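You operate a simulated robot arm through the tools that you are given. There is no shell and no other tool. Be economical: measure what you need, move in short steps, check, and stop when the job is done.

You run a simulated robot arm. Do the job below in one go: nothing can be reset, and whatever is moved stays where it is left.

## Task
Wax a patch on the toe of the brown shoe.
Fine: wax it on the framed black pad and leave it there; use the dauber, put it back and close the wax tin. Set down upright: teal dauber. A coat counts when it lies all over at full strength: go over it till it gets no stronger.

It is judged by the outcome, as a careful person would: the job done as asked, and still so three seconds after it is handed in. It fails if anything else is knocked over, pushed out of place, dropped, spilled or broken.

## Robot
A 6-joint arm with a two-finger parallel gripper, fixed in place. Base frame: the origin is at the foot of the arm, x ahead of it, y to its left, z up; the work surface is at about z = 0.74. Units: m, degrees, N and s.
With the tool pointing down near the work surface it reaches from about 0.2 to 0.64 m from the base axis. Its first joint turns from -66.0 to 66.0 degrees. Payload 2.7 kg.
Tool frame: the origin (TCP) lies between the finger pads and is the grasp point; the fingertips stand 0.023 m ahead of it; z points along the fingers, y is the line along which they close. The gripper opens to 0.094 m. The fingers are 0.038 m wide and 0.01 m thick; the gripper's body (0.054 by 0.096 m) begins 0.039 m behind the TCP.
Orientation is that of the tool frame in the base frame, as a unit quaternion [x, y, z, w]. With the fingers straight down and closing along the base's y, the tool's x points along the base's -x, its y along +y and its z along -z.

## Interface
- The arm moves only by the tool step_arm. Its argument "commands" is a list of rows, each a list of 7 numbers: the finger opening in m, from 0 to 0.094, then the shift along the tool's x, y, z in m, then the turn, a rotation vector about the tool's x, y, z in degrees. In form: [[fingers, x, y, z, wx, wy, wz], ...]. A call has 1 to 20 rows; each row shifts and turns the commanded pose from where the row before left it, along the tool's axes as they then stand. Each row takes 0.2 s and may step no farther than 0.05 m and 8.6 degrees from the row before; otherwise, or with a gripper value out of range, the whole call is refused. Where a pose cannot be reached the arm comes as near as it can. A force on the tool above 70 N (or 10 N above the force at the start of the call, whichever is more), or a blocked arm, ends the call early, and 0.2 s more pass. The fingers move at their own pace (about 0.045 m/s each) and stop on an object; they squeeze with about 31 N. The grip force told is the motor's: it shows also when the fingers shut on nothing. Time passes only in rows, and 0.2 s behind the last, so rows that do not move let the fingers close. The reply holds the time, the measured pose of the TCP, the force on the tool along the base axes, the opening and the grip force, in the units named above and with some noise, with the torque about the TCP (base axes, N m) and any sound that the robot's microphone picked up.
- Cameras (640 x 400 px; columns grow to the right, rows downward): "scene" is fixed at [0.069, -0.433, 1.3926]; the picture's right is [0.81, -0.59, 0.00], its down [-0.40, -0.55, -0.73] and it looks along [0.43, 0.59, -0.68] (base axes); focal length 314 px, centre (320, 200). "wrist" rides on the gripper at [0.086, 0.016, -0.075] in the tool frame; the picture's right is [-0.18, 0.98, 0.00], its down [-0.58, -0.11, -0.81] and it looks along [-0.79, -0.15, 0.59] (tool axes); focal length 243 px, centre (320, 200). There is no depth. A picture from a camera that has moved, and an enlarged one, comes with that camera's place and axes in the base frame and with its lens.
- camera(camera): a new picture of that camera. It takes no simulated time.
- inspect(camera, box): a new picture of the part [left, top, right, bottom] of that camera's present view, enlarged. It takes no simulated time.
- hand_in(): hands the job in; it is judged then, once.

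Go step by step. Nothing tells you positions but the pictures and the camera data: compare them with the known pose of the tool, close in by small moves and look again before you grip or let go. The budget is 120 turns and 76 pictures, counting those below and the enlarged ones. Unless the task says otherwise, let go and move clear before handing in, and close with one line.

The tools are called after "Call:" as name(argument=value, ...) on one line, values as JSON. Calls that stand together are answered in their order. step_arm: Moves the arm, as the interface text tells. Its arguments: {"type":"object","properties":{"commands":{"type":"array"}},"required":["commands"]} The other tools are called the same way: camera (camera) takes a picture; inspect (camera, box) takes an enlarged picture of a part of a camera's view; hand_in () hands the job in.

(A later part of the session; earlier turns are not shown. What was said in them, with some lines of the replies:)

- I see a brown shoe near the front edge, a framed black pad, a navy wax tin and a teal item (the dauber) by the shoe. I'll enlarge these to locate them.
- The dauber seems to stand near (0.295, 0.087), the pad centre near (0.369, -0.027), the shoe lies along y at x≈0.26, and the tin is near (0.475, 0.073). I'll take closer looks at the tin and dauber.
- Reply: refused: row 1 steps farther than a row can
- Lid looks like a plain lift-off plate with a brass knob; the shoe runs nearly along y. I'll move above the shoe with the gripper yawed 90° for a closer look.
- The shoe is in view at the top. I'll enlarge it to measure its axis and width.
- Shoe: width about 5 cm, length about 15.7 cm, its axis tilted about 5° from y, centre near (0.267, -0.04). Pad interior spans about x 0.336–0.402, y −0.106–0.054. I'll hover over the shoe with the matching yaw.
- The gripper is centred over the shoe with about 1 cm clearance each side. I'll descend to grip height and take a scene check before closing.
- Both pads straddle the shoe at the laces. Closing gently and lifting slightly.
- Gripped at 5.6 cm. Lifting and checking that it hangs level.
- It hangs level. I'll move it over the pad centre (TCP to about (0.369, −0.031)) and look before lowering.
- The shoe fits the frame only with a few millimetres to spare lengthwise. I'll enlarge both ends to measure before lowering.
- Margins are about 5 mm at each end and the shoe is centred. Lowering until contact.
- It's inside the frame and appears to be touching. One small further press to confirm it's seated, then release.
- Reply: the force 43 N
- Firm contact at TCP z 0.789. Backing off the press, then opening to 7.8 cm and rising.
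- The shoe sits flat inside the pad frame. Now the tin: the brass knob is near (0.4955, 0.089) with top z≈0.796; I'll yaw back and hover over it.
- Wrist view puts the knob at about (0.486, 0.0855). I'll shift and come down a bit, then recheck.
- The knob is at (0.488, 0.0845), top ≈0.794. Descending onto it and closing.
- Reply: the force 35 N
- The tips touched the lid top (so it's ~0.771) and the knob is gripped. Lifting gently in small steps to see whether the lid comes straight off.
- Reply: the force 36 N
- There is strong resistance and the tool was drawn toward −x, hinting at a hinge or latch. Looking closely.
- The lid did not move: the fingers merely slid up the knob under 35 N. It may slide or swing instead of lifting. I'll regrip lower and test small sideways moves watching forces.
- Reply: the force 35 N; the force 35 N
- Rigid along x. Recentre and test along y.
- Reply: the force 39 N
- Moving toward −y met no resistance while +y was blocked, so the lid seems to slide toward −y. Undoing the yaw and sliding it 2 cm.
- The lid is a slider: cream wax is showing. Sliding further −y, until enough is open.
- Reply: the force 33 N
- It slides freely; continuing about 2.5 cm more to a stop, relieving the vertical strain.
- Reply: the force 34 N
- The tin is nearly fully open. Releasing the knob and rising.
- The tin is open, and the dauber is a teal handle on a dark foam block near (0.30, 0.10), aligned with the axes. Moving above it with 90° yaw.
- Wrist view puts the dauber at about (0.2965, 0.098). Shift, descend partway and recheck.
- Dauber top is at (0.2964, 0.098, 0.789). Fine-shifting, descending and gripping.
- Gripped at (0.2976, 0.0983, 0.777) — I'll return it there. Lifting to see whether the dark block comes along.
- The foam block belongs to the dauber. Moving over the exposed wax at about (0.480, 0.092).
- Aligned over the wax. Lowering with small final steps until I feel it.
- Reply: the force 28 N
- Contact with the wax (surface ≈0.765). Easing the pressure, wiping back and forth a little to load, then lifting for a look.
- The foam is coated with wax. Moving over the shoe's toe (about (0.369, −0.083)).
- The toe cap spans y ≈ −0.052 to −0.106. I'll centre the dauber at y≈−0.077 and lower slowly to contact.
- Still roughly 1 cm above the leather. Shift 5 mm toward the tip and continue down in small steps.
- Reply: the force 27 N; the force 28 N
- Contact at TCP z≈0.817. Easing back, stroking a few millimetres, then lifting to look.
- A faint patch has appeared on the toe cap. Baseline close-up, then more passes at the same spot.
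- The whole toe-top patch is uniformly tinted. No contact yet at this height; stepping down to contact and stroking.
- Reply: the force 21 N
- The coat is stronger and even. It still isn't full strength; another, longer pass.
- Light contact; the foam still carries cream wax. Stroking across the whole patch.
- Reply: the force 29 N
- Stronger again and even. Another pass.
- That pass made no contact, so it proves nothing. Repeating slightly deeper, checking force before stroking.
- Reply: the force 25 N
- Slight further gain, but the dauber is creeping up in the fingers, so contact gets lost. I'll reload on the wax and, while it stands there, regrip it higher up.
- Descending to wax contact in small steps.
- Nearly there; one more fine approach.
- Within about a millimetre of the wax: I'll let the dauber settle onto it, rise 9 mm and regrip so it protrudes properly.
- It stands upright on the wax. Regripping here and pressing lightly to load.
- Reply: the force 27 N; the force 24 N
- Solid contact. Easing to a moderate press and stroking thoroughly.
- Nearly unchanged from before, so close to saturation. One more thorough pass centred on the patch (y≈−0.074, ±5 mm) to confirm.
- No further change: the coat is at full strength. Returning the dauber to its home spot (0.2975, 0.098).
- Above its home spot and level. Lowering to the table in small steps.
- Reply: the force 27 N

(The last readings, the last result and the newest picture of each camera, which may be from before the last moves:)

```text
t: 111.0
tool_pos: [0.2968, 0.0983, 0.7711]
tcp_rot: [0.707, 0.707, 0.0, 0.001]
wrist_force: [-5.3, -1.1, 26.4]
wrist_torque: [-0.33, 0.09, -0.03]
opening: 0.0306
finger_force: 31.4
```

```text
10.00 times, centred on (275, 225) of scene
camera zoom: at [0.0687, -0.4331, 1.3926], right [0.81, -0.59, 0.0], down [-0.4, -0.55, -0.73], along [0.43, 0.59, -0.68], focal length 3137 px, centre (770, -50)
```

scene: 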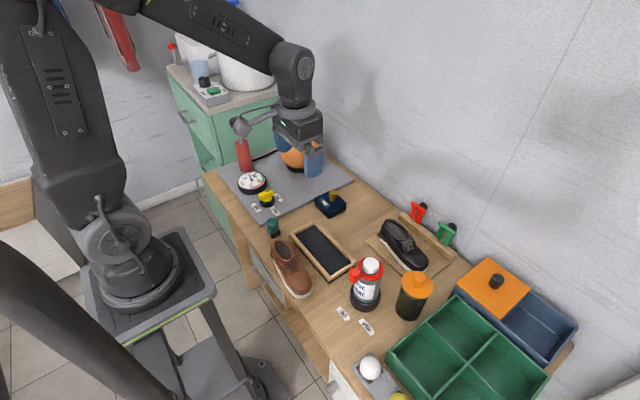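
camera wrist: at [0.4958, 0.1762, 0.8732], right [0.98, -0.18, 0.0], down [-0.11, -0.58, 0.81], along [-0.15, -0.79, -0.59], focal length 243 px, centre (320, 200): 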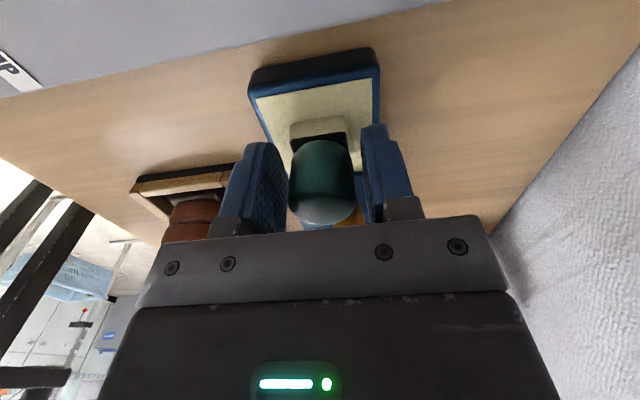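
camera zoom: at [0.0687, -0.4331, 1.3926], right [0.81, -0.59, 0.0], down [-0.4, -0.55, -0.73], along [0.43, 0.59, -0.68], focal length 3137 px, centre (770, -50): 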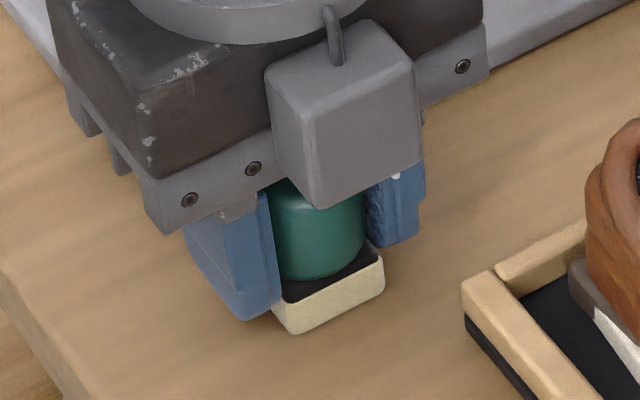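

The foam is on the table. Easing off, opening, and rising straight up.

Call:
step_arm(commands=[[0.02, 0, 0, -0.001, 0, 0, 0], [0.04, 0, 0, 0, 0, 0, 0], [0.056, 0, 0, 0, 0, 0, 0], [0.056, 0, 0, 0, 0, 0, 0], [0.056, 0, 0, -0.02, 0, 0, 0], [0.056, 0, 0, -0.04, 0, 0, 0], [0.056, 0, 0, -0.04, 0, 0, 0], [0.056, 0, 0, -0.03, 0, 0, 0]])

Call:
step_arm(commands=[[0.056, 0, 0, 0, 0, 0, -8.5], [0.056, 0, 0, 0, 0, 0, -8.5], [0.056, 0, 0, 0, 0, 0, -8.5], [0.056, 0, 0, 0, 0, 0, -8.5], [0.056, 0, 0, 0, 0, 0, -8.5], [0.056, 0, 0, 0, 0, 0, -8.5], [0.056, 0, 0, 0, 0, 0, -8.5], [0.056, 0, 0, 0, 0, 0, -8.5], [0.056, 0, 0, 0, 0, 0, -8.5], [0.056, 0, 0, 0, 0, 0, -8.5], [0.056, 0, 0, 0, 0, 0, -5], [0.056, -0.038, -0.015, 0, 0, 0, 0], [0.056, -0.038, -0.015, 0, 0, 0, 0], [0.056, -0.038, -0.015, 0, 0, 0, 0], [0.056, -0.038, -0.015, 0, 0, 0, 0], [0.056, -0.038, -0.016, 0, 0, 0, 0], [0.056, 0, 0, 0.04, 0, 0, 0], [0.056, 0, 0, 0.025, 0, 0, 0], [0.056, 0, 0, 0, 0, 0, 0]])

Call:
camera(camera="wrist")

Call:
inspect(camera="scene", box=[250, 170, 370, 290])

```text
t: 112.8
tool_pos: [0.2978, 0.0999, 0.9015]
tcp_rot: [0.707, 0.707, -0.001, 0.0]
wrist_force: [-0.7, 0.5, 0.5]
wrist_torque: [0.0, 0.03, 0.01]
opening: 0.0558
finger_force: 0.1
```

```text
t: 116.8
tool_pos: [0.488, 0.0239, 0.8362]
tcp_rot: [-0.001, 1.0, 0.0, 0.0]
wrist_force: [0.9, 0.1, -0.4]
wrist_torque: [-0.02, -0.01, -0.02]
opening: 0.056
finger_force: 0.0
```

```text
12 pictures are left
camera wrist: at [0.4008, 0.0395, 0.91], right [0.18, 0.98, 0.0], down [0.58, -0.11, 0.81], along [0.79, -0.15, -0.59], focal length 243 px, centre (320, 200)
```

wrist: 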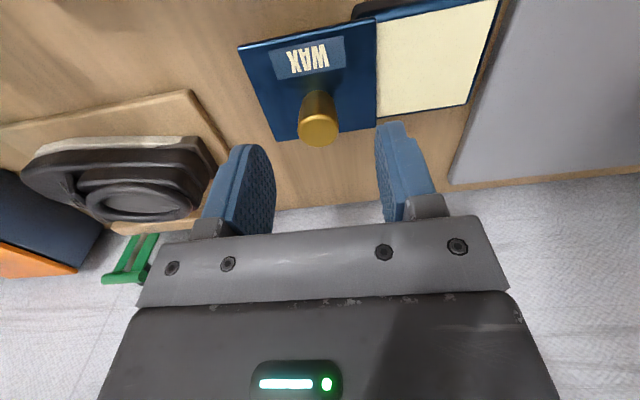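

```text
3.33 times, centred on (310, 230) of scene
camera zoom: at [0.069, -0.433, 1.3926], right [0.81, -0.59, 0.0], down [-0.4, -0.55, -0.73], along [0.43, 0.59, -0.68], focal length 1046 px, centre (353, 100)
```

zoom: 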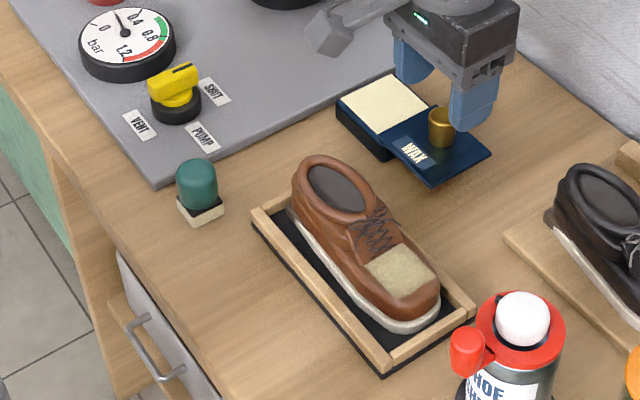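

Dauber stands upright at home. The knob is at (0.488, 0.0215); gripping it to slide the lid shut.

Call:
step_arm(commands=[[0.056, 0, -0.002, 0.02, 0, 0, 0], [0.056, 0, 0, 0.015, 0, 0, 0], [0.056, 0, 0, 0.0035, 0, 0, 0], [0.03, 0, 0, 0, 0, 0, 0], [0.01, 0, 0, 0, 0, 0, 0], [0.01, 0, 0, 0, 0, 0, 0], [0.01, 0, 0, 0, 0, 0, 0]])

```text
t: 118.4
tool_pos: [0.4873, 0.0199, 0.7971]
tcp_rot: [0.0, 1.0, 0.0, 0.0]
wrist_force: [2.9, 0.2, -2.2]
wrist_torque: [-0.23, -0.09, -0.03]
opening: 0.0233
finger_force: 44.8
```

Knob gripped. Sliding +y about 6.3 cm toward the closed stop.

Call:
step_arm(commands=[[0.01, 0, 0.006, 0, 0, 0, 0], [0.01, 0, 0.006, 0, 0, 0, 0], [0.01, 0, 0.006, 0, 0, 0, 0], [0.01, 0, 0.006, 0, 0, 0, 0], [0.01, 0, 0.006, 0, 0, 0, 0], [0.01, 0, 0.006, 0, 0, 0, 0], [0.01, 0, 0.006, 0, 0, 0, 0], [0.01, 0, 0.006, 0, 0, 0, 0], [0.01, 0, 0.006, 0, 0, 0, 0], [0.01, 0, 0.006, 0, 0, 0, 0], [0.01, 0, 0, 0, 0, 0, 0]])

Call:
step_arm(commands=[[0.01, 0, 0.002, 0, 0, 0, 0], [0.01, 0, 0.002, 0, 0, 0, 0], [0.01, 0, 0.002, 0, 0, 0, 0], [0.01, 0, 0, 0, 0, 0, 0]])

```text
t: 120.8
tool_pos: [0.4868, 0.08, 0.7985]
tcp_rot: [0.0, 1.0, 0.0, -0.001]
wrist_force: [11.9, 0.0, -26.3]
wrist_torque: [-0.16, -0.21, -0.05]
opening: 0.0232
finger_force: 44.8
```

```text
t: 121.8
tool_pos: [0.4865, 0.0848, 0.7969]
tcp_rot: [0.001, 1.0, 0.0, -0.001]
wrist_force: [5.0, -7.1, -24.7]
wrist_torque: [0.14, 0.18, 0.01]
opening: 0.0232
finger_force: 44.9
```

Starting to feel the stop. One more 2 mm nudge, then release and rise.

Call:
step_arm(commands=[[0.01, 0, 0.001, 0.001, 0, 0, 0], [0.01, 0, 0.001, 0, 0, 0, 0], [0.01, 0, 0, 0, 0, 0, 0]])

Call:
step_arm(commands=[[0.01, 0, -0.002, 0, 0, 0, 0], [0.04, 0, 0, 0, 0, 0, 0], [0.056, 0, 0, 0, 0, 0, 0], [0.056, 0, 0, -0.03, 0, 0, 0], [0.056, 0, 0, -0.04, 0, 0, 0], [0.056, 0, 0, -0.04, 0, 0, 0], [0.056, 0, 0, -0.04, 0, 0, 0], [0.056, 0, 0, 0, 0, 0, 0]])

Call:
inspect(camera="scene", box=[305, 178, 353, 222])

Call:
camera(camera="scene")

```text
t: 122.6
tool_pos: [0.4859, 0.0856, 0.7973]
tcp_rot: [0.002, 1.0, -0.001, -0.002]
wrist_force: [-5.4, -30.3, 2.8]
wrist_torque: [-0.08, 0.73, 0.09]
opening: 0.023
finger_force: 45.2
```

```text
t: 124.4
tool_pos: [0.4835, 0.0857, 0.9478]
tcp_rot: [-0.001, 1.0, 0.0, 0.0]
wrist_force: [-0.1, 0.4, 0.6]
wrist_torque: [0.01, -0.03, -0.01]
opening: 0.0561
finger_force: 0.1
```

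```text
9.09 times, centred on (329, 200) of scene
camera zoom: at [0.069, -0.433, 1.3926], right [0.81, -0.59, 0.0], down [-0.4, -0.55, -0.73], along [0.43, 0.59, -0.68], focal length 2852 px, centre (238, 200)
```

zoom: 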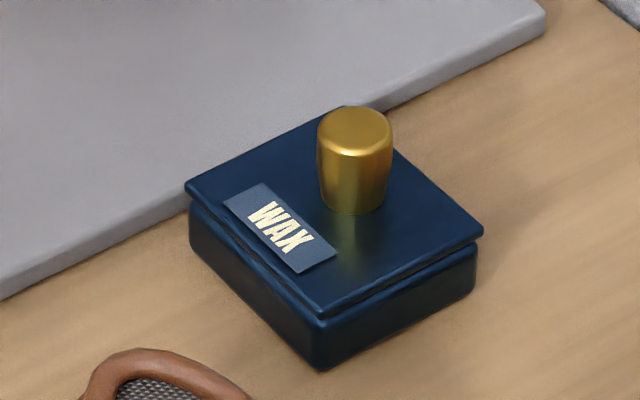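

```text
9 pictures are left
```

scene: 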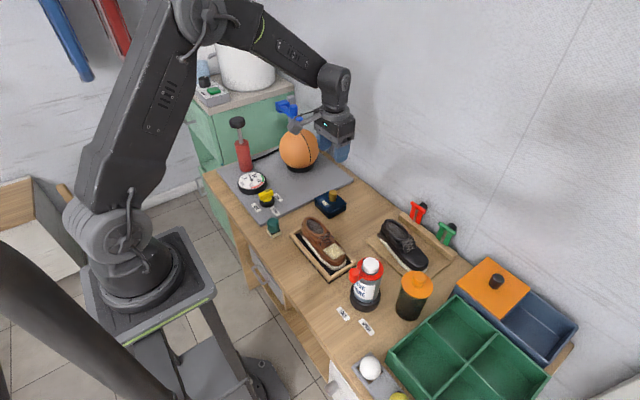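

The tin is shut exactly as at the start, and everything else looks undisturbed. A last close look at the shoe.

Call:
inspect(camera="scene", box=[285, 205, 365, 285])

```text
5.00 times, centred on (325, 245) of scene
camera zoom: at [0.069, -0.433, 1.3926], right [0.81, -0.59, 0.0], down [-0.4, -0.55, -0.73], along [0.43, 0.59, -0.68], focal length 1569 px, centre (295, -25)
```

zoom: 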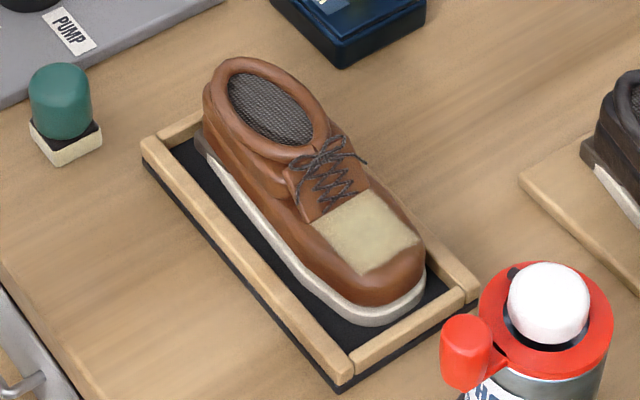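

The shoe lies flat in the pad frame with an even wax patch, the dauber is upright at its spot and the tin is closed. Handing in.

Call:
hand_in()

```text
The job is handed in.
```

The toe of the brown shoe has an even wax patch that got no stronger on the last pass; the shoe is on the framed pad, the teal dauber is upright back in its place, and the wax tin is closed.
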